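You operate a simulated robot arm through the tools that you are given. There is no shell and no other tool. Be economical: measure what you need, move in short steps, check, and stop when the job is done.

You run a simulated robot arm. Do the job below in one go: nothing can be reset, and whatever is moved stays where it is left.

TASK
Trim the gap gauge to read true on the 2 mm step gauge.
Fine: step gauge on the black pad, read, trim, read again, then put the step gauge back. Set down upright: what you pick out.

Only the result counts: the job must be done as asked and must still hold three seconds after the hand-in. Knocking over, shifting, dropping, spilling or breaking anything else fails it.

THE ROBOT
A 7-joint arm with a two-finger parallel gripper on a trunk, on a base that drives. Base frame: it is fixed to the floor where the robot stands at the start and does not move with it; the origin is under the middle of the robot, x ahead of it, y to its left, z up. Lengths are in mm, angles in degrees, forces in N, time in s.
With the tool pointing down near the work surface it reaches from about 180 to 680 mm from the robot's upright axis, wherever it stands. Its first joint turns from -143.0 to 143.0 degrees. Places, roughly: black gauge pad [600, 500, 1200]; gap gauge arm [800, 500, 1300]; listen switch [700, -1000, 800]; lock five lever [400, 200, 800]; lock four lever [400, 900, 800]. Payload 3 kg.
The TCP is the grasp point between the finger pads, 30 mm short of the fingertips. In the tool frame z runs along the fingers and y along their closing line. The gripper opens to 110 mm. The fingers are 20 mm wide and 10 mm thick; the gripper's body (48 by 112 mm) begins 55 mm behind the TCP.
Orientation is told as [roll, pitch, yaw] about the base's x, y, z axes, in that order, counted from this pose: with the fingers straight down and closing along the base's y, the tool's x points along the base's -x, its y along +y and its z along -z.

THE INTERFACE
- The arm moves only by the tool send_rows. Its argument "plan" is a list of rows, each a list of 7 numbers: the turn, a rotation vector about the tool's x, y, z in units of 90 degrees (1.0 is 90 degrees), then the shift along the tool's x, y, z in units of 100 mm (1.0 is 100 mm), then the closure, from 0 (fully open) to 1 (shut). In form: [[ax, ay, az, dx, dy, dz, jaw], ...]. A call has 1 to 12 rows; each row is the pose to reach, as a shift and turn from the pose commanded when the call began, along the tool's axes at that moment. A call with a number of a shift or a turn outside -1 to 1 is refused whole. A row lasts 0.2 s, in which the tool goes at most 50 mm and 8.6 degrees; a call with a longer step from one row to the next is refused whole, and so is a gripper value outside its range. A pose out of reach is approached as far as the arm can. The call stops where the force on the tool passes 40 N (or 10 N more than at its start, if that is more) or the arm is blocked; 0.2 s more then pass. The fingers move at their own pace (about 108 mm/s each) and stop on an object; they squeeze with about 36 N. The grip force told is the motor's: it shows also when the fingers shut on nothing. Time passes only in rows, and 0.2 s behind the last, so rows that repeat a pose let the fingers close. It gives the time, the measured TCP pose, the force on the tool (base axes), the opening and the grip force at its end, in the units of the frame above (readings bear some noise), with the torque about the TCP (base axes, N m) and any sound that the robot's microphone picked up.
- Cameras (640 x 400 px; columns grow to the right, rows downward): "scene" is now at [150, 56.3, 1693.7]; the picture's right is [0.54, -0.84, 0.00], its down [-0.69, -0.44, -0.57] and it looks along [0.48, 0.31, -0.82] (base axes); focal length 277 px, centre (320, 200). "wrist" rides on the gripper at [72, 17, -103] in the tool frame; the picture's right is [-0.23, 0.97, 0.00], its down [-0.76, -0.18, -0.62] and it looks along [-0.61, -0.14, 0.78] (tool axes); focal length 222 px, centre (320, 200). There is no depth. A picture from a camera that has moved, and an enlarged one, comes with that camera's place and axes in the base frame and with its lens. The place of the scene camera against the robot may be out by one fixed shift of up to 25 mm in any direction.
- camera(camera): a new picture of that camera. The clock stands still meanwhile.
- raise_lower(by): slides the trunk up (or, below 0, down) by that many mm; the arm and the scene camera ride with it, the base frame stays. It gives what a move gives, with no picture.
- roll_base(legs): drives the robot by 1 to 6 legs, each [ahead, left, turn to the left] in mm, mm and degrees, along the robot's own axes; the way and the turn of a leg run together, so that a leg with both is an arc; at most 1500 mm and 180 degrees a leg. The arm and the cameras ride along, it lands a little off, and it stops where it bumps. It gives what a move gives.
- pan_tilt(pan, tilt): turns the head with the scene camera to pan (to the left, within 86 degrees either way) and tilt (down, from -29 to 69), counted from straight ahead of the robot. It gives what a move gives.
- close_up(camera, box): a new picture of the part [left, top, right, bottom] of that camera's present view, enlarged. The clock stands still meanwhile.
- sign_off(): hands the job in; it is judged then, once.

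Go step by step. Nothing tells you exact positions but the pictures and the camera data: compare them with the known pose of the tool, close in by small moves and look again before you grip or let go. The budget is 120 turns and 78 pictures, counting those below and the enlarged ones. Unless the task says otherwise, let go and move clear before handing in, and close with one line.

The tools are called after ">>>" by a JSON object that holds its "api" and its "payload". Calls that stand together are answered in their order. send_rows: Moves the arm, as the interface text tells. Its arguments: {"type":"object","properties":{"plan":{"type":"array"}},"required":["plan"]} The other tools are called the same way: raise_lower (by) slides the trunk up or down; roll_base (legs) drives the base; pan_tilt (pan, tilt) turns the head that bears the scene camera; camera (camera) takes a picture; close_up (camera, box) takes an enlarged picture of a part of a camera's view; sign_off () hands the job in.

At the start:

```text
time: 0.0
position: [290.4, 428.4, 999.1]
orientation: [-0.1, 0.0, -0.1]
ft_force: [-0.1, 0.6, 0.3]
moment: [0.0, -0.04, 0.01]
opening: 110.2
gripper_force: 0.1
trunk travel left (down, up): [-825.0, 65.0]
robot x, y, heading: [-0.6, 3.4, 0.1]
head pan, tilt: [32.6, 55.1]
```

scene: 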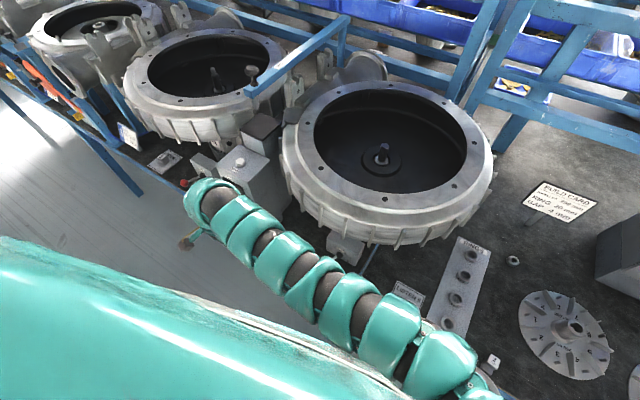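
wrist: 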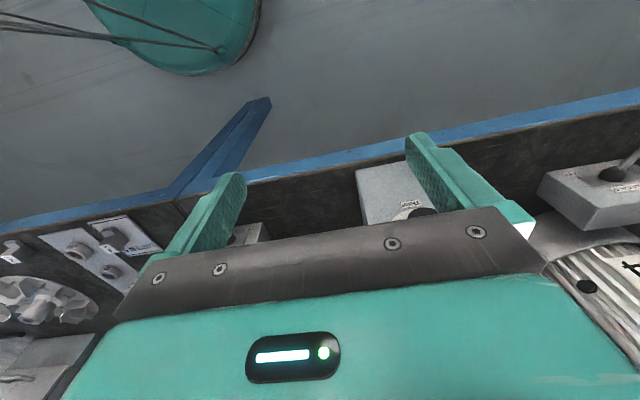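

I see a bench with several round housings, a card and a dial. I don't know yet where the gauge is, so I look around with the head first.

>>> {"api": "close_up", "payload": {"camera": "scene", "box": [120, 80, 340, 260]}}

>>> {"api": "close_up", "payload": {"camera": "scene", "box": [380, 150, 640, 400]}}

>>> {"api": "pan_tilt", "payload": {"pan": 32, "tilt": 30}}

>>> {"api": "camera", "payload": {"camera": "scene"}}

```text
2.22 times, centred on (230, 170) of scene
camera zoom: at [150.0, 56.3, 1693.7], right [0.54, -0.84, 0.0], down [-0.69, -0.44, -0.57], along [0.48, 0.31, -0.82], focal length 616 px, centre (520, 267)
```

zoom: 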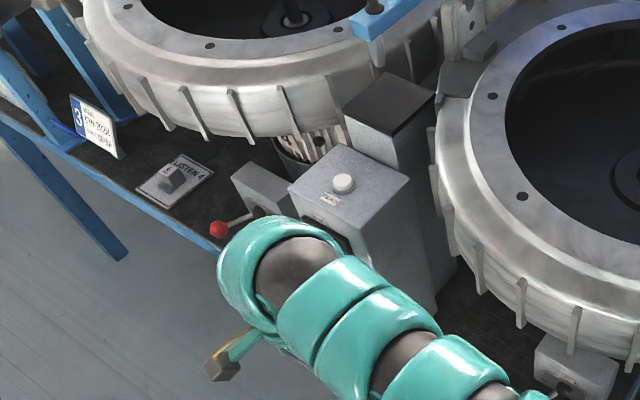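

```text
1.60 times, centred on (510, 275) of scene
camera zoom: at [150.0, 56.3, 1693.7], right [0.54, -0.84, 0.0], down [-0.69, -0.44, -0.57], along [0.48, 0.31, -0.82], focal length 443 px, centre (16, 80)
```

zoom: 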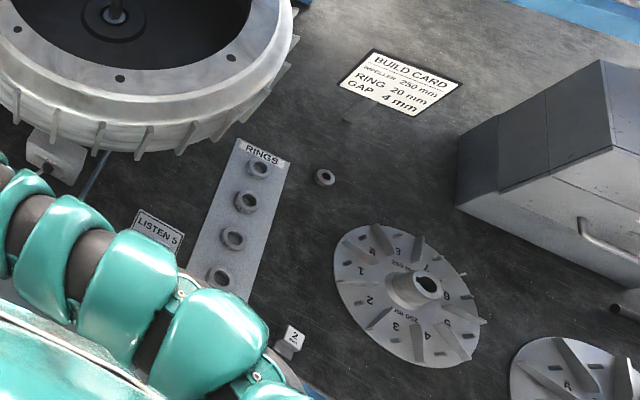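

```text
time: 0.9
position: [290.3, 428.3, 1000.6]
orientation: [0.0, -0.1, 0.0]
ft_force: [0.3, 1.0, 0.0]
moment: [-0.02, 0.0, -0.01]
opening: 109.8
gripper_force: 0.1
trunk travel left (down, up): [-825.0, 65.0]
robot x, y, heading: [0.1, -4.0, 0.1]
head pan, tilt: [32.0, 30.0]
```

```text
73 pictures are left
camera scene: at [166.0, 65.5, 1729.7], right [0.53, -0.85, 0.0], down [-0.42, -0.27, -0.87], along [0.73, 0.46, -0.5], focal length 277 px, centre (320, 200)
```

scene: 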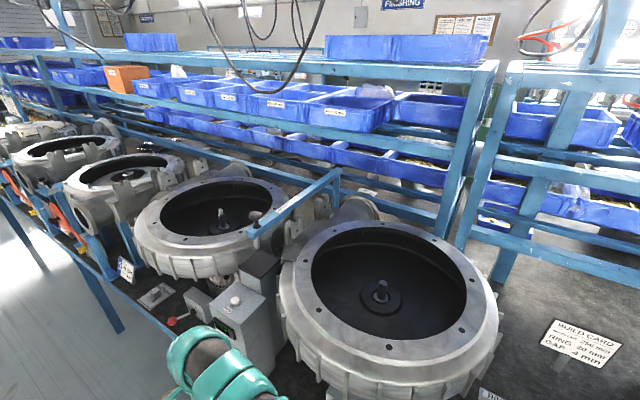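

The gauge arm seems to be the blue beam with a plunger, with the dark-topped column below it. I zoom in there.

>>> {"api": "close_up", "payload": {"camera": "scene", "box": [160, 170, 360, 340]}}

>>> {"api": "pan_tilt", "payload": {"pan": -30, "tilt": 45}}

>>> {"api": "camera", "payload": {"camera": "scene"}}

```text
2.35 times, centred on (260, 255) of scene
camera zoom: at [166.0, 65.5, 1729.7], right [0.53, -0.85, 0.0], down [-0.42, -0.27, -0.87], along [0.73, 0.46, -0.5], focal length 652 px, centre (461, 71)
```

zoom: 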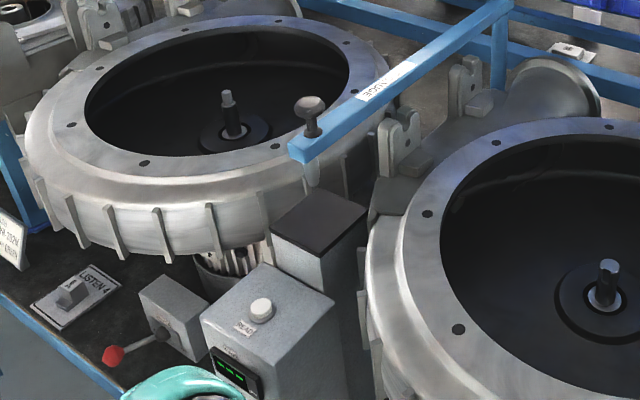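

```text
time: 2.2
position: [290.8, 429.4, 1000.1]
orientation: [0.0, -0.1, 0.0]
ft_force: [0.3, -0.3, -0.1]
moment: [0.01, -0.01, -0.02]
opening: 110.0
gripper_force: 0.0
trunk travel left (down, up): [-825.0, 65.0]
robot x, y, heading: [0.6, 0.8, 0.4]
head pan, tilt: [-30.0, 45.0]
```

```text
71 pictures are left
camera scene: at [159.8, -23.0, 1707.2], right [-0.5, -0.87, 0.0], down [-0.61, 0.35, -0.71], along [0.61, -0.35, -0.71], focal length 277 px, centre (320, 200)
```

scene: 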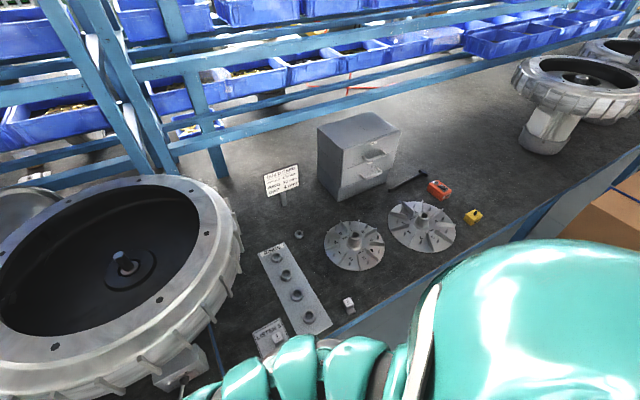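

The gauge has a thumb screw on the blue arm, a dark pad below it and a readout box with a button. Candidate step gauges sit on the right side, so I zoom in on them.

>>> {"api": "close_up", "payload": {"camera": "scene", "box": [240, 230, 400, 350]}}

>>> {"api": "close_up", "payload": {"camera": "scene", "box": [380, 150, 520, 250]}}

>>> {"api": "pan_tilt", "payload": {"pan": 75, "tilt": 45}}

>>> {"api": "camera", "payload": {"camera": "scene"}}

```text
3.33 times, centred on (320, 290) of scene
camera zoom: at [159.8, -23.0, 1707.2], right [-0.5, -0.87, 0.0], down [-0.61, 0.35, -0.71], along [0.61, -0.35, -0.71], focal length 923 px, centre (320, -100)
```

zoom: 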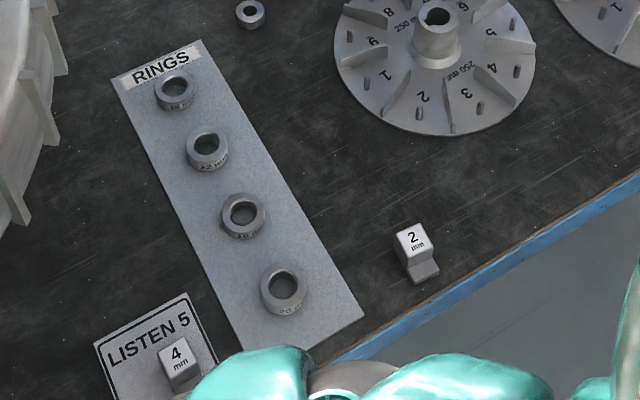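

```text
4.00 times, centred on (450, 200) of scene
camera zoom: at [159.8, -23.0, 1707.2], right [-0.5, -0.87, 0.0], down [-0.61, 0.35, -0.71], along [0.61, -0.35, -0.71], focal length 1108 px, centre (-200, 200)
```

zoom: 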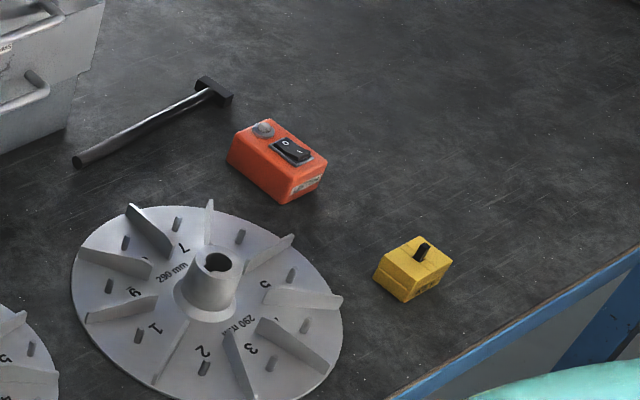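

```text
time: 4.0
position: [290.8, 429.5, 999.3]
orientation: [0.0, 0.0, 0.0]
ft_force: [0.4, -0.4, -0.2]
moment: [0.01, -0.03, 0.02]
opening: 109.8
gripper_force: 0.1
trunk travel left (down, up): [-825.0, 65.0]
robot x, y, heading: [0.2, -1.3, 0.0]
head pan, tilt: [75.0, 45.0]
```

```text
68 pictures are left
camera scene: at [110.4, 96.1, 1707.2], right [0.97, -0.26, 0.0], down [-0.18, -0.68, -0.71], along [0.18, 0.68, -0.71], focal length 277 px, centre (320, 200)
```

scene: 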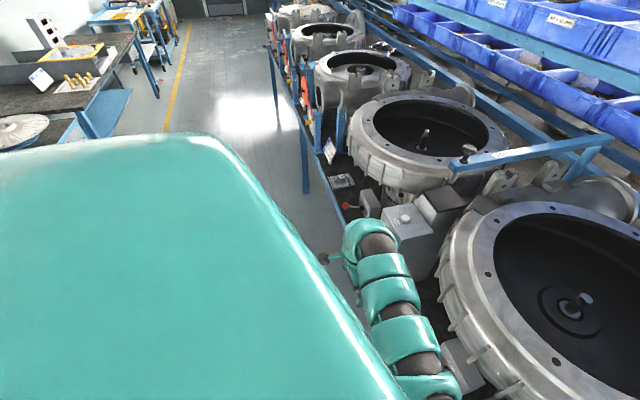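

I see a "2 mm" step gauge at about [468, -308, 800] and a decoy "4 mm" one at about [484, -60, 800]. The arm should get to the 2 mm one by driving right, so I check the floor there first.

>>> {"api": "pan_tilt", "payload": {"pan": -80, "tilt": 40}}

>>> {"api": "camera", "payload": {"camera": "scene"}}

```text
time: 6.4
position: [291.0, 428.4, 999.7]
orientation: [0.0, 0.0, -0.1]
ft_force: [0.2, 0.5, 0.0]
moment: [-0.02, -0.04, -0.02]
opening: 109.9
gripper_force: 0.0
trunk travel left (down, up): [-825.0, 65.0]
robot x, y, heading: [-1.8, -1.3, 0.2]
head pan, tilt: [-80.0, 40.0]
```

```text
67 pictures are left
camera scene: at [104.1, -66.2, 1714.5], right [-0.98, -0.17, 0.0], down [-0.11, 0.63, -0.77], along [0.13, -0.75, -0.64], focal length 277 px, centre (320, 200)
```

scene: 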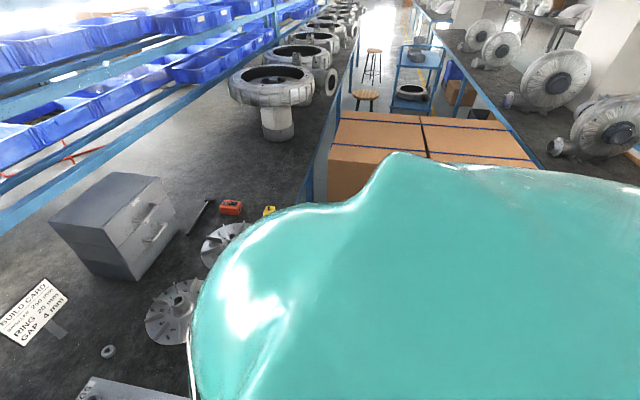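

The floor to the right is clear until cardboard boxes near y = -1550. I drive right by 650 mm.

>>> {"api": "roll_base", "payload": {"legs": [[0, -650, 0]]}}

>>> {"api": "pan_tilt", "payload": {"pan": 35, "tilt": 50}}

>>> {"api": "camera", "payload": {"camera": "scene"}}

>>> {"api": "camera", "payload": {"camera": "wrist"}}

```text
time: 10.0
position: [292.4, -220.9, 1000.2]
orientation: [0.0, 0.0, -0.9]
ft_force: [0.7, 0.0, 0.1]
moment: [0.02, 0.01, 0.01]
opening: 110.1
gripper_force: 0.2
trunk travel left (down, up): [-825.0, 65.0]
robot x, y, heading: [-5.3, -645.4, -1.0]
head pan, tilt: [-80.0, 40.0]
```

```text
time: 12.0
position: [291.7, -220.1, 1000.7]
orientation: [0.0, -0.1, -1.0]
ft_force: [0.4, -0.8, 0.2]
moment: [0.01, 0.0, -0.02]
opening: 110.2
gripper_force: 0.0
trunk travel left (down, up): [-825.0, 65.0]
robot x, y, heading: [-2.3, -644.9, -1.0]
head pan, tilt: [35.0, 50.0]
```

```text
66 pictures are left
camera scene: at [147.8, -585.6, 1700.3], right [0.56, -0.83, 0.0], down [-0.64, -0.43, -0.64], along [0.53, 0.36, -0.77], focal length 277 px, centre (320, 200)
```

scene: 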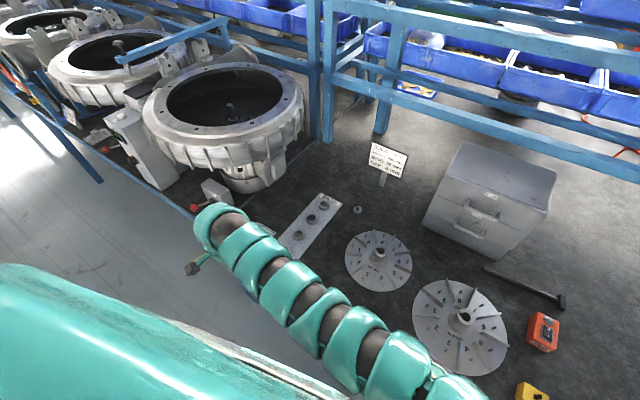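

```text
65 pictures are left
camera wrist: at [220.5, -201.1, 1103.0], right [0.24, 0.97, 0.0], down [0.76, -0.19, 0.62], along [0.6, -0.15, -0.78], focal length 222 px, centre (320, 200)
```

wrist: 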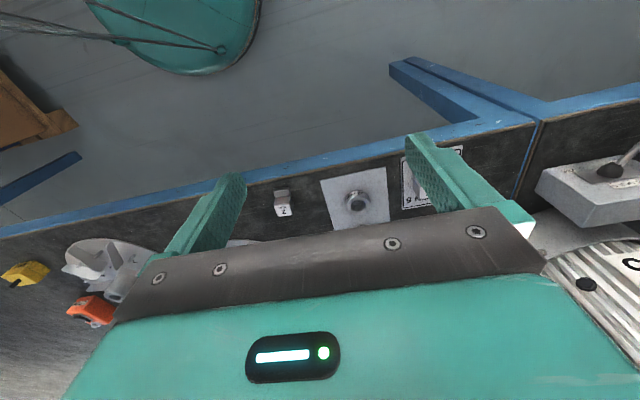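

The block is in the wrist view between the fingers. I zoom in to see its shape.

>>> {"api": "close_up", "payload": {"camera": "wrist", "box": [240, 160, 340, 230]}}

```text
5.71 times, centred on (290, 195) of wrist
camera zoom: at [220.5, -201.1, 1103.0], right [0.24, 0.97, 0.0], down [0.76, -0.19, 0.62], along [0.6, -0.15, -0.78], focal length 1269 px, centre (491, 229)
```

zoom: 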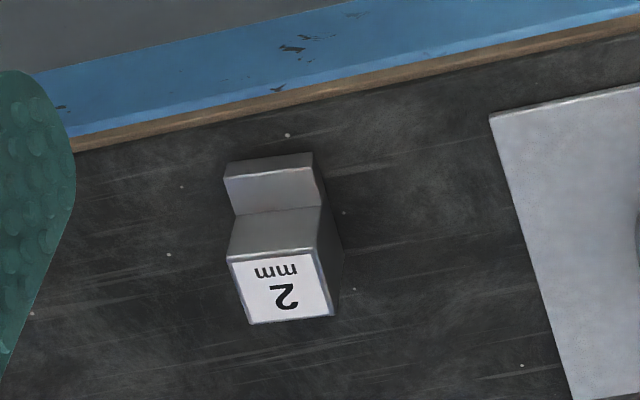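

The step gauge is an L-shaped block, with the low step facing the robot. I move above it in steps.

>>> {"api": "send_rows", "payload": {"plan": [[0, 0, 0, -0.33, -0.22, 0.2, 0], [0, 0, 0, -0.66, -0.44, 0.4, 0], [0, 0, 0, -0.95, -0.64, 0.6, 0], [0, 0, 0, -0.95, -0.64, 0.6, 0]]}}

>>> {"api": "send_rows", "payload": {"plan": [[0, 0, 0, -0.2, -0.2, 0.2, 0], [0, 0, 0, -0.4, -0.4, 0.4, 0], [0, 0, 0, -0.55, -0.6, 0.6, 0], [0, 0, 0, -0.55, -0.6, 0.6, 0]]}}

>>> {"api": "camera", "payload": {"camera": "wrist"}}

```text
time: 13.0
position: [385.0, -285.8, 936.6]
orientation: [0.1, 0.0, -0.9]
ft_force: [0.0, 0.0, 0.3]
moment: [0.0, 0.02, 0.0]
opening: 110.2
gripper_force: 0.0
trunk travel left (down, up): [-825.0, 65.0]
robot x, y, heading: [-4.5, -644.5, -1.0]
head pan, tilt: [35.0, 50.0]
```

```text
time: 14.0
position: [441.2, -346.5, 877.0]
orientation: [0.0, -0.1, -1.0]
ft_force: [-0.7, 0.3, 1.6]
moment: [-0.03, -0.01, -0.04]
opening: 110.1
gripper_force: 0.0
trunk travel left (down, up): [-825.0, 65.0]
robot x, y, heading: [-3.4, -643.8, -1.0]
head pan, tilt: [35.0, 50.0]
```

```text
63 pictures are left
camera wrist: at [368.7, -327.6, 980.2], right [0.24, 0.97, 0.0], down [0.76, -0.19, 0.62], along [0.6, -0.15, -0.78], focal length 222 px, centre (320, 200)
```

wrist: 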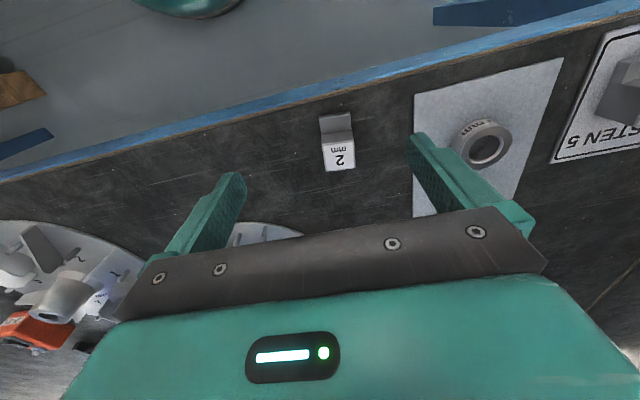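

The label top now triangulates to about [464, -331, 796]. I zoom in for size and yaw.

>>> {"api": "close_up", "payload": {"camera": "wrist", "box": [290, 95, 390, 185]}}

```text
4.44 times, centred on (340, 140) of wrist
camera zoom: at [368.7, -327.6, 980.2], right [0.24, 0.97, 0.0], down [0.76, -0.19, 0.62], along [0.6, -0.15, -0.78], focal length 987 px, centre (231, 467)
```

zoom: 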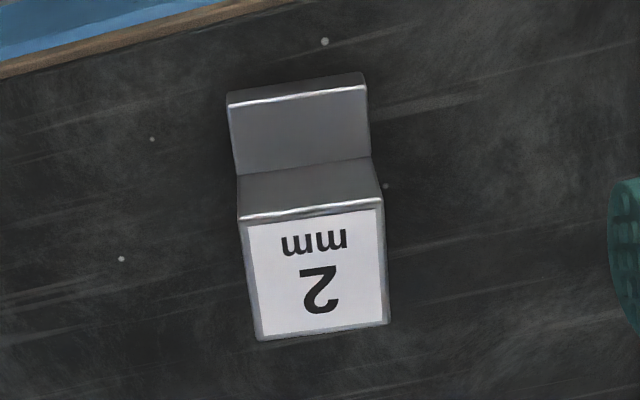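

The gauge body is about 28 mm square, with its top centre at [465, -333, 796] and a yaw of about -6°. Before choosing a grip I check the pad and probe geometry from here.

>>> {"api": "close_up", "payload": {"camera": "scene", "box": [80, 10, 240, 130]}}

>>> {"api": "close_up", "payload": {"camera": "scene", "box": [80, 90, 200, 200]}}

```text
3.33 times, centred on (160, 70) of scene
camera zoom: at [147.5, -585.2, 1700.3], right [0.56, -0.83, 0.0], down [-0.63, -0.43, -0.64], along [0.53, 0.36, -0.77], focal length 923 px, centre (853, 633)
```

zoom: 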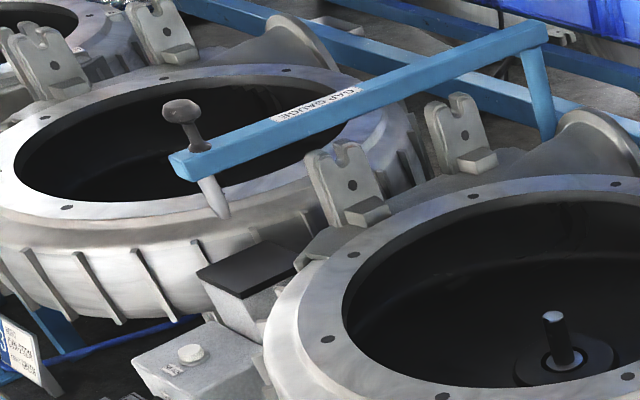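

```text
3.64 times, centred on (140, 145) of scene
camera zoom: at [147.5, -585.2, 1700.3], right [0.56, -0.83, 0.0], down [-0.63, -0.43, -0.64], along [0.53, 0.36, -0.77], focal length 1007 px, centre (974, 400)
```

zoom: 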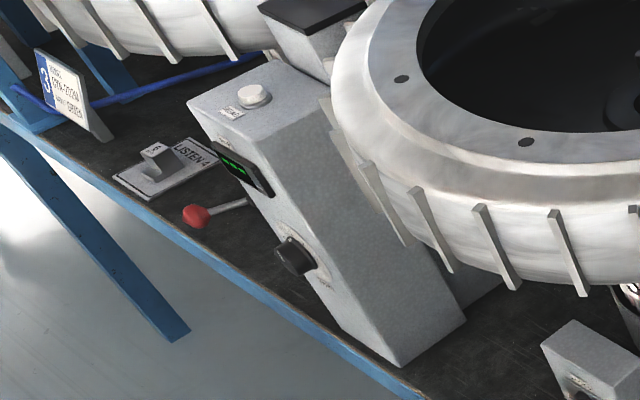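

The probe tip hangs only about 63 mm above the pad (around [584, 540, 1156]), so a straight-down grip would hit the blue arm. The trim knob and READ button are on the grey box. I'll take the block with the fingers pitched 60° forward, so I back off and pitch now.

>>> {"api": "send_rows", "payload": {"plan": [[0, 0, 0.03, 0.25, 0.06, 0, 0], [0, 0, 0.056, 0.5, 0.12, 0, 0], [0, 0, 0.056, 0.5, 0.12, 0, 0]]}}

>>> {"api": "send_rows", "payload": {"plan": [[0, -0.09, 0, 0, 0, 0, 0], [0, -0.18, 0, 0, 0, 0, 0], [0, -0.27, 0, 0, 0, 0, 0], [0, -0.36, 0, 0, 0, 0, 0], [0, -0.45, 0, 0, 0, 0, 0], [0, -0.54, 0, 0, 0, 0, 0], [0, -0.61, 0, 0, 0, 0, 0], [0, -0.667, 0, 0, 0, 0, 0], [0, -0.667, 0, 0, 0, 0, 0]]}}

>>> {"api": "camera", "payload": {"camera": "wrist"}}

```text
time: 14.8
position: [393.1, -334.7, 877.5]
orientation: [-0.1, 0.0, -5.9]
ft_force: [0.7, -0.3, 0.2]
moment: [0.0, 0.03, 0.01]
opening: 110.4
gripper_force: 0.1
trunk travel left (down, up): [-825.0, 65.0]
robot x, y, heading: [-3.4, -640.7, -0.9]
head pan, tilt: [35.0, 50.0]
```

```text
time: 16.8
position: [390.7, -334.6, 880.2]
orientation: [0.1, -60.0, -6.1]
ft_force: [-0.6, -0.3, 0.8]
moment: [0.0, -0.01, 0.01]
opening: 110.1
gripper_force: 0.1
trunk travel left (down, up): [-825.0, 65.0]
robot x, y, heading: [-5.0, -645.6, -1.3]
head pan, tilt: [35.0, 50.0]
```

```text
59 pictures are left
camera wrist: at [267.5, -303.0, 868.4], right [0.21, 0.96, 0.2], down [-0.18, -0.16, 0.97], along [0.96, -0.24, 0.14], focal length 222 px, centre (320, 200)
```

wrist: 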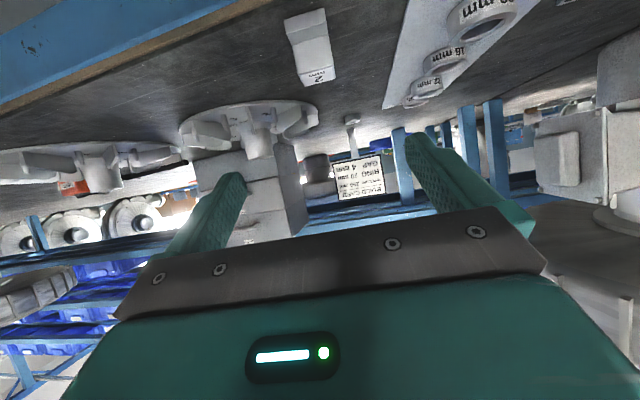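

The pitch is good, and the wrist picture is upside down. I zoom in on the block to measure its height.

>>> {"api": "close_up", "payload": {"camera": "wrist", "box": [260, 0, 370, 90]}}

```text
4.44 times, centred on (315, 45) of wrist
camera zoom: at [267.5, -303.0, 868.4], right [0.21, 0.96, 0.2], down [-0.18, -0.16, 0.97], along [0.96, -0.24, 0.14], focal length 987 px, centre (342, 889)
```

zoom: 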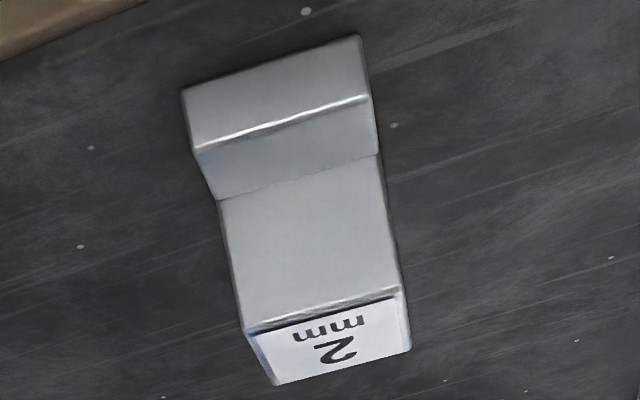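

The block bottom is at about z 763 and the top at 795, so the TCP target is [445, -331, 796]. I approach most of the way with a narrowed jaw and look again.

>>> {"api": "send_rows", "payload": {"plan": [[0, 0, 0, 0.12, 0.06, 0.25, 0.35], [0, 0, 0, 0.24, 0.093, 0.48, 0.35], [0, 0, 0, 0.36, 0.093, 0.68, 0.35], [0, 0, 0, 0.36, 0.093, 0.68, 0.35]]}}

>>> {"api": "camera", "payload": {"camera": "wrist"}}

```text
time: 17.8
position: [432.5, -334.4, 815.1]
orientation: [-0.1, -60.0, -5.9]
ft_force: [-0.8, -1.2, 0.6]
moment: [0.02, 0.0, -0.03]
opening: 71.7
gripper_force: 0.1
out of reach, approached as far as the arm can: row 3, 4
trunk travel left (down, up): [-825.0, 65.0]
robot x, y, heading: [-1.3, -644.9, -0.8]
head pan, tilt: [35.0, 50.0]
```

```text
57 pictures are left
camera wrist: at [309.6, -303.8, 804.5], right [0.22, 0.96, 0.2], down [-0.18, -0.16, 0.97], along [0.96, -0.24, 0.13], focal length 222 px, centre (320, 200)
```

wrist: 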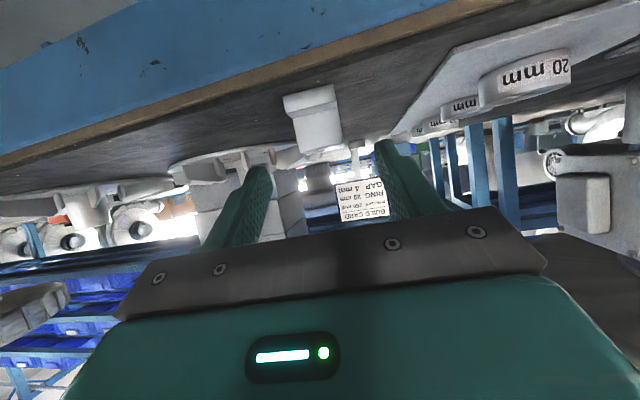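

The arm nears its low limit here. I raise the arm about 100 mm and then lower the trunk, so there is reach in reserve.

>>> {"api": "send_rows", "payload": {"plan": [[0, 0, 0, -0.3, 0.03, -0.13, 0.35], [0, 0, 0, -0.6, 0.03, -0.26, 0.35], [0, 0, 0, -0.9, 0.03, -0.394, 0.35], [0, 0, 0, -0.92, 0.03, -0.394, 0.35]]}}

>>> {"api": "raise_lower", "payload": {"by": -70}}

```text
time: 18.8
position: [444.8, -331.6, 915.7]
orientation: [-0.1, -60.0, -5.9]
ft_force: [-0.3, 0.2, -0.3]
moment: [0.02, 0.0, -0.02]
opening: 71.5
gripper_force: 0.1
trunk travel left (down, up): [-825.0, 65.0]
robot x, y, heading: [-4.7, -643.9, -1.3]
head pan, tilt: [35.0, 50.0]
```

```text
time: 19.8
position: [445.0, -332.1, 845.6]
orientation: [-0.1, -60.0, -6.0]
ft_force: [0.9, -0.1, 0.8]
moment: [0.0, 0.03, 0.0]
opening: 71.8
gripper_force: 0.1
trunk travel left (down, up): [-755.0, 135.0]
robot x, y, heading: [-6.4, -645.9, -1.0]
head pan, tilt: [35.0, 50.0]
```

>>> {"api": "camera", "payload": {"camera": "wrist"}}

```text
56 pictures are left
camera wrist: at [321.6, -300.5, 834.2], right [0.21, 0.96, 0.2], down [-0.18, -0.16, 0.97], along [0.96, -0.24, 0.13], focal length 222 px, centre (320, 200)
```

wrist: 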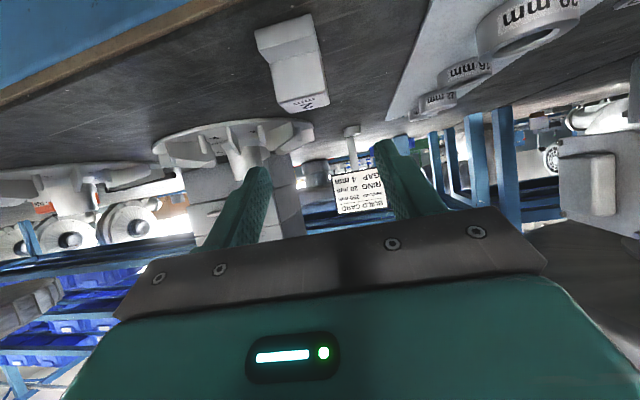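

The block is aligned between the fingers laterally, so I lower the trunk the last 50 mm.

>>> {"api": "raise_lower", "payload": {"by": -50}}

>>> {"api": "camera", "payload": {"camera": "wrist"}}

```text
time: 20.8
position: [445.2, -331.8, 795.1]
orientation: [0.0, -60.0, -6.0]
ft_force: [0.3, 1.0, -0.3]
moment: [-0.01, 0.01, -0.01]
opening: 71.6
gripper_force: 0.2
trunk travel left (down, up): [-705.0, 185.0]
robot x, y, heading: [-8.2, -647.1, -1.1]
head pan, tilt: [35.0, 50.0]
```

```text
55 pictures are left
camera wrist: at [321.6, -300.5, 784.2], right [0.21, 0.96, 0.2], down [-0.18, -0.16, 0.97], along [0.96, -0.24, 0.13], focal length 222 px, centre (320, 200)
```

wrist: 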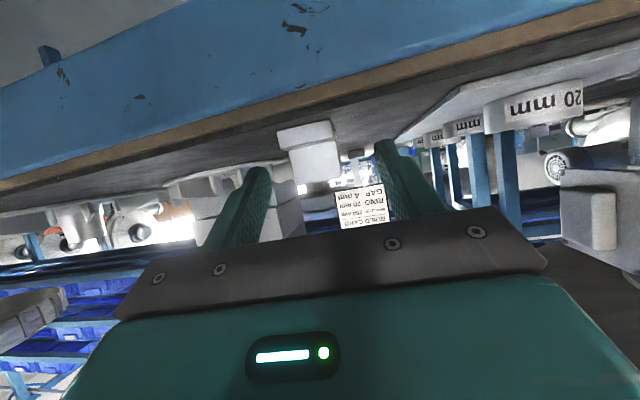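

The fingers straddle the tall part, so I close the jaw.

>>> {"api": "send_rows", "payload": {"plan": [[0, 0, 0, 0, 0, 0, 0.6], [0, 0, 0, 0, 0, 0, 0.85], [0, 0, 0, 0, 0, 0, 0.85], [0, 0, 0, 0, 0, 0, 0.85], [0, 0, 0, 0, 0, 0, 0.85]]}}

>>> {"api": "raise_lower", "payload": {"by": 30}}

>>> {"api": "camera", "payload": {"camera": "wrist"}}

```text
time: 22.0
position: [444.8, -331.8, 794.5]
orientation: [0.0, -60.1, -6.0]
ft_force: [0.4, -2.0, 0.9]
moment: [0.0, -0.02, -0.06]
opening: 29.4
gripper_force: 36.1
trunk travel left (down, up): [-705.0, 185.0]
robot x, y, heading: [-4.6, -643.7, -1.0]
head pan, tilt: [35.0, 50.0]
```

```text
time: 22.7
position: [445.7, -331.1, 824.1]
orientation: [-0.1, -60.0, -6.0]
ft_force: [-0.4, 0.8, -1.6]
moment: [0.04, 0.04, -0.03]
opening: 29.2
gripper_force: 35.8
trunk travel left (down, up): [-735.0, 155.0]
robot x, y, heading: [-5.0, -646.0, -1.2]
head pan, tilt: [35.0, 50.0]
```

```text
54 pictures are left
camera wrist: at [321.6, -300.5, 814.0], right [0.21, 0.96, 0.2], down [-0.18, -0.16, 0.97], along [0.96, -0.24, 0.13], focal length 222 px, centre (320, 200)
```

wrist: 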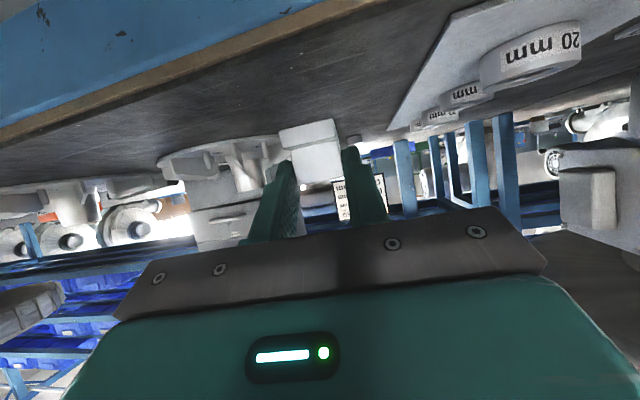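

The gauge is held. Its home TCP is [445, -331.5, 794.5] with orientation [0, -60, -6]. I raise the trunk, retract the arm and look before driving back left.

>>> {"api": "raise_lower", "payload": {"by": 150}}

>>> {"api": "send_rows", "payload": {"plan": [[0, 0, 0, -0.01, 0, -0.3, 0.85], [0, 0, 0, -0.02, 0, -0.6, 0.85], [0, 0, 0, -0.035, 0, -0.946, 0.85], [0, 0, 0, -0.035, 0, -0.946, 0.85]]}}

>>> {"api": "send_rows", "payload": {"plan": [[0, 0, 0, -0.13, 0, -0.27, 0.85], [0, 0, 0, -0.28, 0, -0.55, 0.85], [0, 0, 0, -0.44, 0, -0.835, 0.85], [0, 0, 0, -0.44, 0, -0.835, 0.85]]}}

>>> {"api": "pan_tilt", "payload": {"pan": 60, "tilt": 40}}

>>> {"api": "camera", "payload": {"camera": "scene"}}

```text
time: 24.5
position: [445.7, -331.6, 975.2]
orientation: [-0.1, -60.0, -6.0]
ft_force: [-0.2, 0.0, -1.5]
moment: [0.01, 0.06, -0.04]
opening: 29.6
gripper_force: 35.7
trunk travel left (down, up): [-885.0, 5.0]
robot x, y, heading: [-6.5, -644.4, -0.9]
head pan, tilt: [35.0, 50.0]
```

```text
time: 25.5
position: [366.0, -325.2, 1023.5]
orientation: [0.0, -60.0, -6.0]
ft_force: [0.3, 0.1, -1.3]
moment: [0.0, 0.04, 0.02]
opening: 29.4
gripper_force: 35.6
trunk travel left (down, up): [-885.0, 5.0]
robot x, y, heading: [-10.8, -646.3, -0.6]
head pan, tilt: [35.0, 50.0]
```

```text
time: 26.5
position: [312.7, -317.7, 1104.6]
orientation: [-0.1, -60.1, -5.8]
ft_force: [-0.2, -0.1, -1.9]
moment: [0.02, 0.03, 0.01]
opening: 29.3
gripper_force: 35.8
trunk travel left (down, up): [-885.0, 5.0]
robot x, y, heading: [-6.5, -644.1, -0.8]
head pan, tilt: [35.0, 50.0]
```

```text
time: 27.4
position: [313.5, -317.7, 1104.9]
orientation: [-0.1, -59.9, -6.0]
ft_force: [0.7, -0.3, -2.5]
moment: [0.0, 0.04, -0.03]
opening: 29.2
gripper_force: 35.9
trunk travel left (down, up): [-885.0, 5.0]
robot x, y, heading: [-4.3, -644.7, -0.9]
head pan, tilt: [60.0, 40.0]
```

```text
53 pictures are left
camera scene: at [127.9, -555.7, 1774.4], right [0.86, -0.52, 0.0], down [-0.33, -0.55, -0.77], along [0.39, 0.66, -0.64], focal length 277 px, centre (320, 200)
```

scene: 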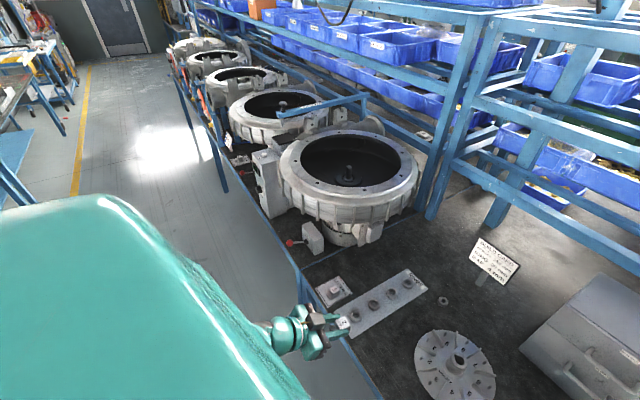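

The way left is clear. I use the held gauge to calibrate the scene camera's fixed shift.

>>> {"api": "close_up", "payload": {"camera": "scene", "box": [260, 270, 400, 370]}}

```text
4.00 times, centred on (330, 320) of scene
camera zoom: at [127.9, -555.7, 1774.4], right [0.86, -0.52, 0.0], down [-0.33, -0.55, -0.77], along [0.39, 0.66, -0.64], focal length 1108 px, centre (280, -280)
```

zoom: 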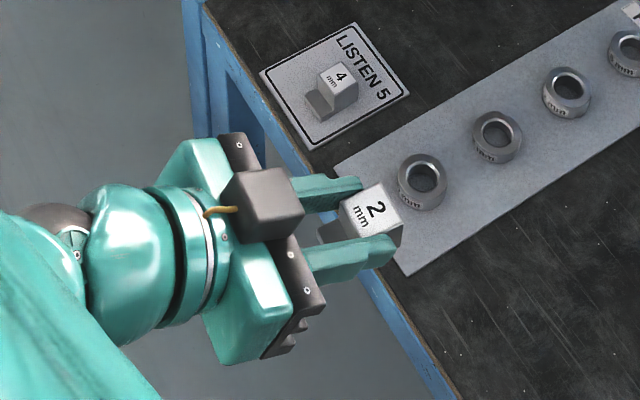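

The scene camera appears shifted by roughly [-11, -21, -2], which puts the pad near [574, 519, 1154]. I drive left 900 mm with the arm retracted over the aisle.

>>> {"api": "roll_base", "payload": {"legs": [[0, 900, 0]]}}

>>> {"api": "pan_tilt", "payload": {"pan": 35, "tilt": 40}}

>>> {"api": "camera", "payload": {"camera": "scene"}}

>>> {"api": "camera", "payload": {"camera": "wrist"}}

```text
time: 32.0
position: [330.9, 564.0, 1103.4]
orientation: [-0.1, -60.1, -6.0]
ft_force: [0.0, -1.2, -2.4]
moment: [0.05, 0.03, 0.01]
opening: 29.4
gripper_force: 36.0
trunk travel left (down, up): [-885.0, 5.0]
robot x, y, heading: [11.8, 233.2, -1.0]
head pan, tilt: [60.0, 40.0]
```

```text
time: 32.9
position: [328.4, 562.6, 1104.7]
orientation: [-0.1, -60.0, -6.0]
ft_force: [0.6, -0.6, -2.6]
moment: [-0.01, 0.08, -0.02]
opening: 29.3
gripper_force: 35.7
trunk travel left (down, up): [-885.0, 5.0]
robot x, y, heading: [10.5, 235.1, -1.1]
head pan, tilt: [35.0, 40.0]
```

```text
51 pictures are left
camera scene: at [170.1, 300.3, 1774.5], right [0.56, -0.83, 0.0], down [-0.53, -0.36, -0.77], along [0.64, 0.43, -0.64], focal length 277 px, centre (320, 200)
```

scene: 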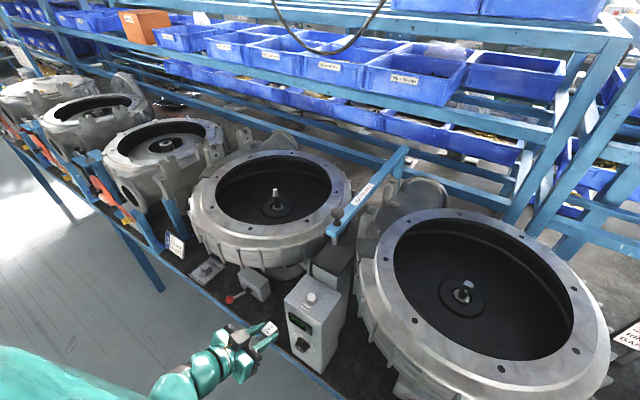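

```text
50 pictures are left
camera wrist: at [206.2, 594.3, 1092.8], right [0.22, 0.96, 0.2], down [-0.18, -0.16, 0.97], along [0.96, -0.25, 0.13], focal length 222 px, centre (320, 200)
```

wrist: 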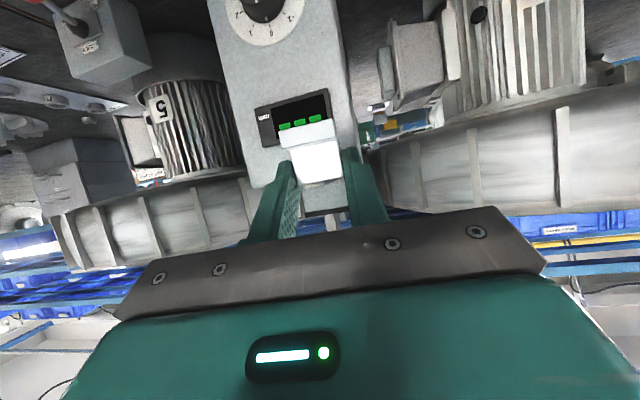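

I'm now in front of the gauge. I zoom in on it for details.

>>> {"api": "close_up", "payload": {"camera": "scene", "box": [220, 170, 400, 380]}}

>>> {"api": "close_up", "payload": {"camera": "wrist", "box": [200, 0, 380, 130]}}

```text
1.90 times, centred on (310, 275) of scene
camera zoom: at [170.1, 300.3, 1774.5], right [0.56, -0.83, 0.0], down [-0.53, -0.36, -0.77], along [0.64, 0.43, -0.64], focal length 528 px, centre (339, 57)
```

zoom: 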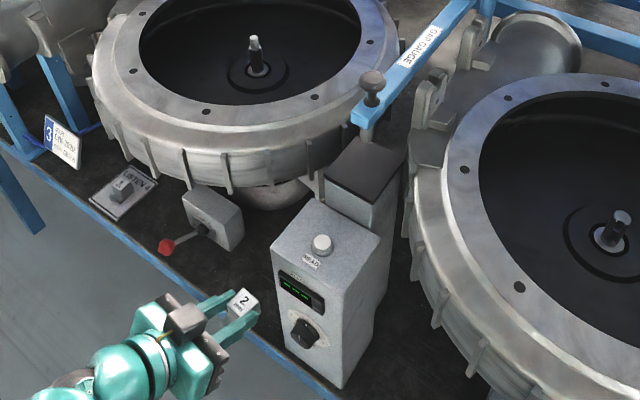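

```text
3.08 times, centred on (290, 65) of wrist
camera zoom: at [206.2, 594.3, 1092.8], right [0.22, 0.96, 0.2], down [-0.18, -0.16, 0.97], along [0.96, -0.25, 0.13], focal length 684 px, centre (412, 615)
```

zoom: 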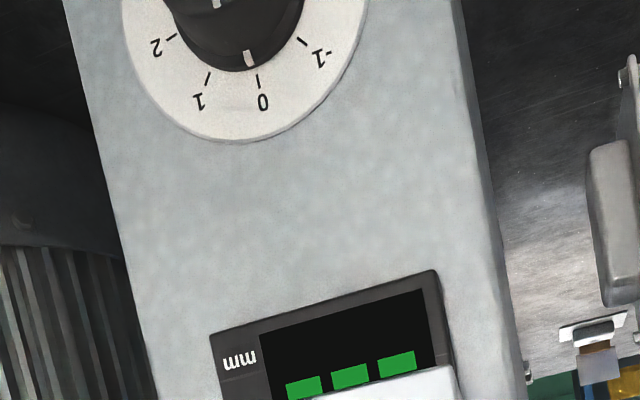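

The READ button and display are on the box, and the trim dial is below them. I raise the gauge, square the yaw and look at the pad from the front.

>>> {"api": "send_rows", "payload": {"plan": [[-0.02, 0, -0.012, -0.25, -0.14, -0.046, 0.85], [-0.04, 0, -0.022, -0.5, -0.28, -0.09, 0.85], [-0.0577, 0, -0.0333, -0.729, -0.417, -0.138, 0.85], [-0.0577, 0, -0.0333, -0.729, -0.417, -0.138, 0.85]]}}

>>> {"api": "send_rows", "payload": {"plan": [[0, 0, 0, -0.3, 0, 0.16, 0.85], [0, 0, 0, -0.6, 0, 0.32, 0.85], [0, 0, 0, -0.94, 0, 0.5, 0.85], [0, 0, 0, -0.94, 0, 0.5, 0.85]]}}

>>> {"api": "camera", "payload": {"camera": "wrist"}}

>>> {"api": "camera", "payload": {"camera": "scene"}}

```text
time: 33.9
position: [353.1, 518.4, 1173.2]
orientation: [-0.1, -60.0, 0.0]
ft_force: [0.2, 0.2, -2.7]
moment: [0.0, 0.05, 0.0]
opening: 29.4
gripper_force: 35.8
trunk travel left (down, up): [-885.0, 5.0]
robot x, y, heading: [15.7, 235.9, -1.2]
head pan, tilt: [35.0, 40.0]
```

```text
time: 34.9
position: [441.6, 517.4, 1229.2]
orientation: [-0.1, -59.9, 0.0]
ft_force: [-0.2, 1.0, -1.9]
moment: [-0.01, 0.06, -0.01]
opening: 29.3
gripper_force: 35.9
trunk travel left (down, up): [-885.0, 5.0]
robot x, y, heading: [13.7, 238.5, -1.1]
head pan, tilt: [35.0, 40.0]
```

```text
47 pictures are left
camera wrist: at [316.3, 535.8, 1218.6], right [0.12, 0.97, 0.2], down [-0.16, -0.18, 0.97], along [0.98, -0.14, 0.14], focal length 222 px, centre (320, 200)
```

wrist: 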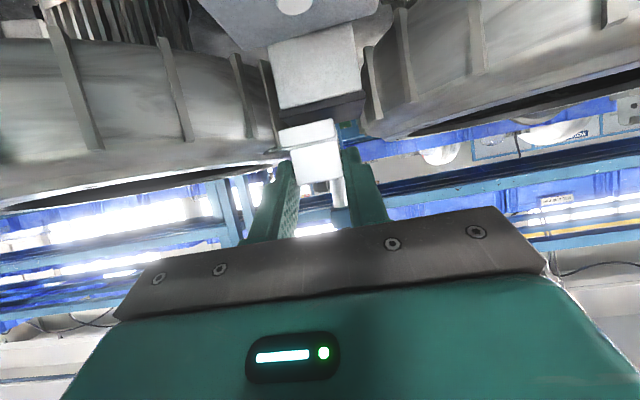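

```text
46 pictures are left
camera scene: at [169.1, 300.0, 1774.5], right [0.56, -0.83, 0.0], down [-0.53, -0.36, -0.77], along [0.64, 0.43, -0.64], focal length 277 px, centre (320, 200)
```

scene: 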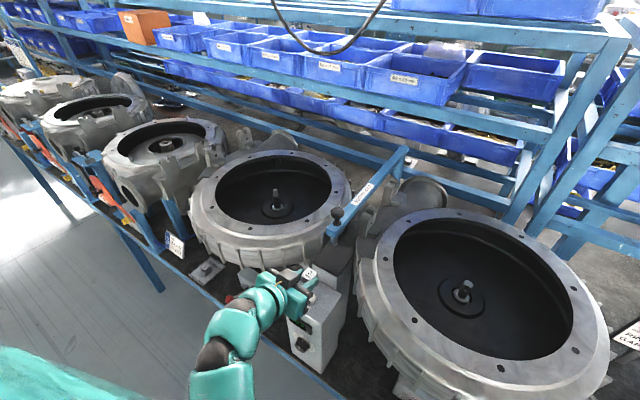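

I can see the pad's dark front edge and the probe behind the held block. I zoom in for measurement.

>>> {"api": "close_up", "payload": {"camera": "wrist", "box": [260, 10, 390, 220]}}

>>> {"api": "close_up", "payload": {"camera": "scene", "box": [260, 180, 420, 320]}}

```text
1.90 times, centred on (325, 115) of wrist
camera zoom: at [316.3, 535.8, 1218.6], right [0.12, 0.97, 0.2], down [-0.16, -0.18, 0.97], along [0.98, -0.14, 0.14], focal length 423 px, centre (310, 362)
```

zoom: 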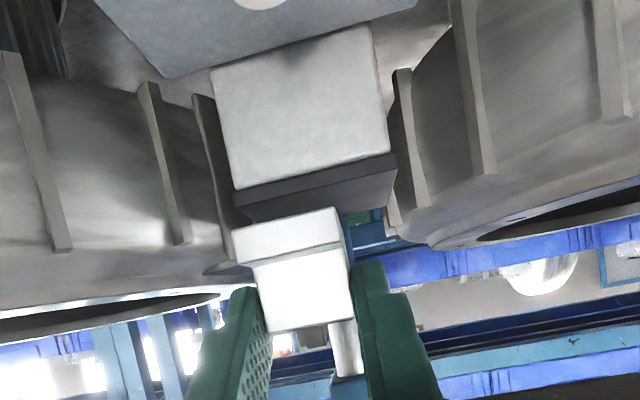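

```text
2.86 times, centred on (340, 250) of scene
camera zoom: at [169.1, 300.0, 1774.5], right [0.56, -0.83, 0.0], down [-0.53, -0.36, -0.77], along [0.64, 0.43, -0.64], focal length 791 px, centre (263, 57)
```

zoom: 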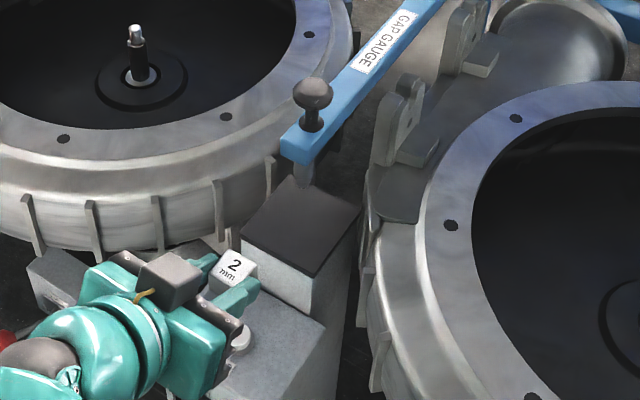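

The pad measures about x 526–618, y 481–559 with its top near z 1164. The probe is at about [579, 523] with its tip near 1208, so I have to slide in low. I move just in front of the pad edge and check heights.

>>> {"api": "send_rows", "payload": {"plan": [[0, 0, 0, 0.02, 0.03, 0.22, 0.85], [0, 0, 0, 0.044, 0.03, 0.464, 0.85], [0, 0, 0, 0.044, 0.03, 0.464, 0.85]]}}

>>> {"api": "close_up", "payload": {"camera": "wrist", "box": [240, 20, 400, 220]}}

>>> {"api": "close_up", "payload": {"camera": "scene", "box": [280, 180, 400, 290]}}

```text
time: 35.7
position: [479.0, 521.0, 1202.4]
orientation: [0.1, -60.0, -0.1]
ft_force: [-0.5, -0.2, -2.5]
moment: [0.0, 0.04, 0.01]
opening: 29.3
gripper_force: 36.2
trunk travel left (down, up): [-885.0, 5.0]
robot x, y, heading: [8.2, 235.2, -1.1]
head pan, tilt: [35.0, 40.0]
```

```text
2.00 times, centred on (320, 120) of wrist
camera zoom: at [354.3, 539.4, 1191.7], right [0.12, 0.97, 0.2], down [-0.16, -0.18, 0.97], along [0.98, -0.14, 0.13], focal length 444 px, centre (320, 360)
```

zoom: 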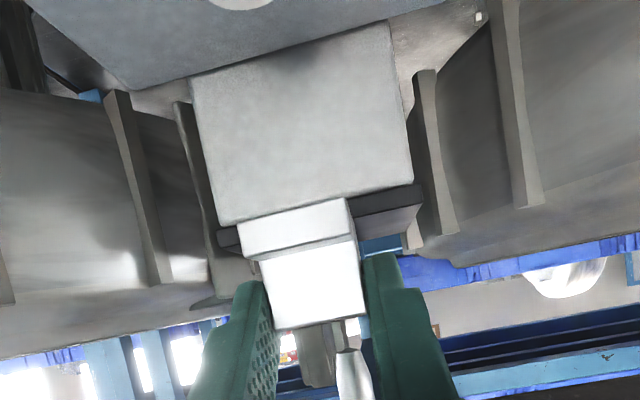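

```text
3.64 times, centred on (340, 235) of scene
camera zoom: at [169.8, 300.3, 1774.5], right [0.56, -0.83, 0.0], down [-0.53, -0.36, -0.77], along [0.64, 0.43, -0.64], focal length 1007 px, centre (247, 73)
```

zoom: 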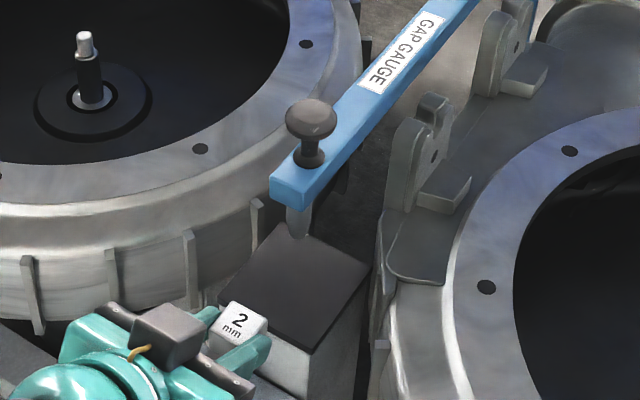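

The heights agree: the pad top is at about 1164.7, the block bottom at about 1168 and the probe tip at about 1218. I rise 3 mm and slide forward to centre under the probe.

>>> {"api": "send_rows", "payload": {"plan": [[0, 0, 0, -0.026, -0.01, -0.015, 0.85], [0, 0, 0, -0.126, -0.01, 0.158, 0.85], [0, 0, 0, -0.226, -0.01, 0.331, 0.85], [0, 0, 0, -0.326, -0.01, 0.504, 0.85], [0, 0, 0, -0.431, -0.01, 0.686, 0.85], [0, 0, 0, -0.431, -0.01, 0.686, 0.85]]}}

>>> {"api": "close_up", "payload": {"camera": "wrist", "box": [240, 20, 400, 220]}}

>>> {"api": "close_up", "payload": {"camera": "scene", "box": [280, 180, 400, 290]}}

```text
time: 37.1
position: [559.3, 520.3, 1204.9]
orientation: [0.0, -60.0, -0.1]
ft_force: [0.1, 0.0, -1.6]
moment: [0.02, 0.08, 0.01]
opening: 29.6
gripper_force: 36.1
trunk travel left (down, up): [-885.0, 5.0]
robot x, y, heading: [11.4, 236.8, -1.0]
head pan, tilt: [35.0, 40.0]
```

```text
2.00 times, centred on (320, 120) of wrist
camera zoom: at [433.7, 538.8, 1194.4], right [0.12, 0.97, 0.2], down [-0.16, -0.18, 0.97], along [0.98, -0.14, 0.14], focal length 444 px, centre (320, 360)
```

zoom: 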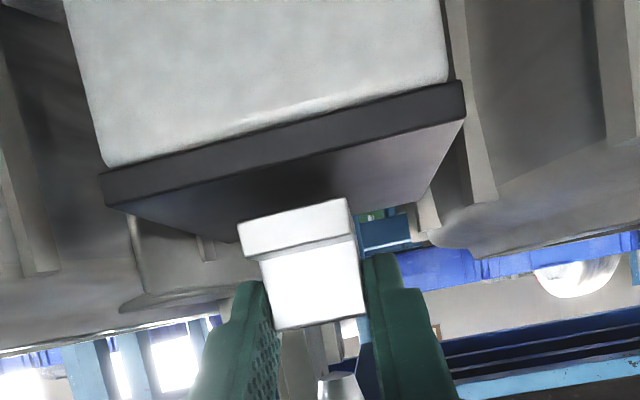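

```text
3.64 times, centred on (340, 235) of scene
camera zoom: at [169.8, 300.1, 1774.5], right [0.56, -0.83, 0.0], down [-0.53, -0.36, -0.77], along [0.64, 0.43, -0.64], focal length 1007 px, centre (247, 73)
```

zoom: 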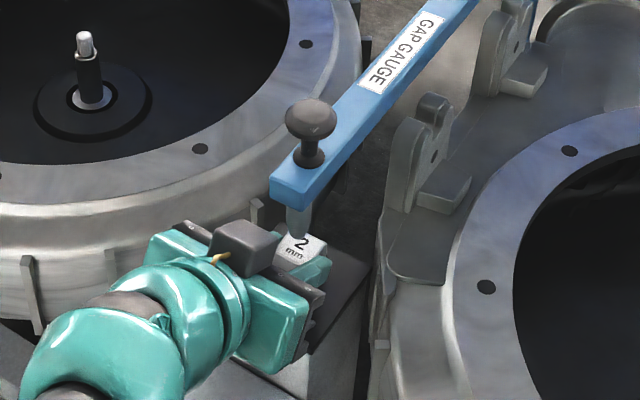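

The block's tall part is centred under the probe. I lower in small steps while watching the force.

>>> {"api": "send_rows", "payload": {"plan": [[0, 0, 0, 0.017, 0, 0.01, 0.85], [0, 0, 0, 0.035, 0, 0.02, 0.85], [0, 0, 0, 0.052, 0, 0.03, 0.85], [0, 0, 0, 0.052, 0, 0.03, 0.85]]}}

>>> {"api": "close_up", "payload": {"camera": "wrist", "box": [260, 80, 380, 180]}}

```text
time: 38.1
position: [558.0, 520.8, 1199.8]
orientation: [-0.1, -60.0, -0.2]
ft_force: [-0.3, -0.1, -1.7]
moment: [0.0, 0.01, -0.02]
opening: 29.3
gripper_force: 35.8
trunk travel left (down, up): [-885.0, 5.0]
robot x, y, heading: [8.6, 237.0, -1.2]
head pan, tilt: [35.0, 40.0]
```

```text
4.00 times, centred on (320, 130) of wrist
camera zoom: at [432.9, 538.2, 1188.3], right [0.12, 0.97, 0.2], down [-0.16, -0.18, 0.97], along [0.98, -0.14, 0.13], focal length 888 px, centre (320, 480)
```

zoom: 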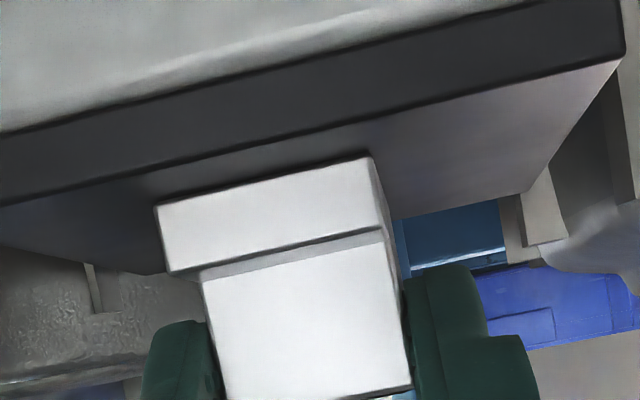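

The block's bottom looks to be within a couple of millimetres of the pad. I continue in 0.7 mm steps.

>>> {"api": "send_rows", "payload": {"plan": [[0, 0, 0, 0.006, 0, 0.0035, 0.85], [0, 0, 0, 0.012, 0, 0.007, 0.85], [0, 0, 0, 0.018, 0, 0.0105, 0.85], [0, 0, 0, 0.018, 0, 0.0105, 0.85]]}}

>>> {"api": "send_rows", "payload": {"plan": [[0, 0, 0, 0.006, 0, 0.0035, 0.85], [0, 0, 0, 0.012, 0, 0.007, 0.85], [0, 0, 0, 0.012, 0, 0.007, 0.85]]}}

```text
time: 39.1
position: [558.7, 520.2, 1199.5]
orientation: [0.2, -60.2, -0.4]
ft_force: [4.0, 4.6, 13.5]
moment: [0.28, -0.04, -0.02]
opening: 29.4
gripper_force: 35.7
trunk travel left (down, up): [-885.0, 5.0]
robot x, y, heading: [11.1, 239.2, -1.2]
head pan, tilt: [35.0, 40.0]
```

```text
time: 39.9
position: [558.3, 518.0, 1198.1]
orientation: [0.2, -60.3, -0.3]
ft_force: [10.0, 5.2, 29.2]
moment: [0.1, -0.3, 0.03]
opening: 29.2
gripper_force: 36.1
trunk travel left (down, up): [-885.0, 5.0]
robot x, y, heading: [7.1, 237.1, -1.0]
head pan, tilt: [35.0, 40.0]
```

It's in contact. I relax the press and open the fingers gently.

>>> {"api": "send_rows", "payload": {"plan": [[0, 0, 0, -0.019, 0, -0.011, 0.85], [0, 0, 0, -0.019, 0, -0.011, 0.85], [0, 0, 0, -0.019, 0, -0.011, 0.7], [0, 0, 0, -0.019, 0, -0.011, 0.55], [0, 0, 0, -0.019, 0, -0.011, 0.55]]}}

>>> {"api": "close_up", "payload": {"camera": "wrist", "box": [220, 40, 420, 190]}}

```text
time: 41.1
position: [558.2, 520.0, 1198.8]
orientation: [-0.1, -60.0, 0.0]
ft_force: [0.1, -0.5, -0.7]
moment: [0.01, 0.01, 0.04]
opening: 49.6
gripper_force: 0.0
trunk travel left (down, up): [-885.0, 5.0]
robot x, y, heading: [9.8, 237.0, -1.1]
head pan, tilt: [35.0, 40.0]
```

```text
2.67 times, centred on (320, 115) of wrist
camera zoom: at [432.2, 538.0, 1187.8], right [0.12, 0.97, 0.2], down [-0.16, -0.18, 0.97], along [0.98, -0.14, 0.13], focal length 592 px, centre (320, 427)
```

zoom: 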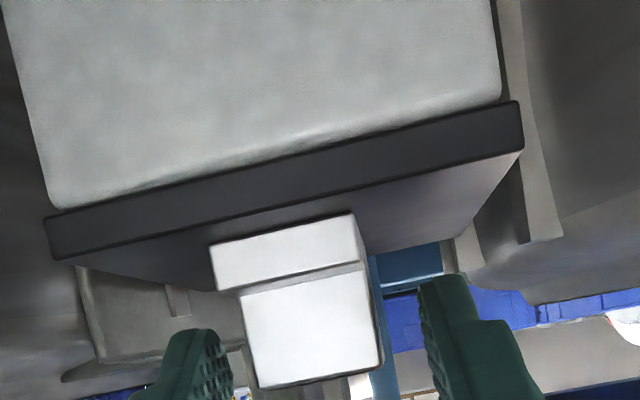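

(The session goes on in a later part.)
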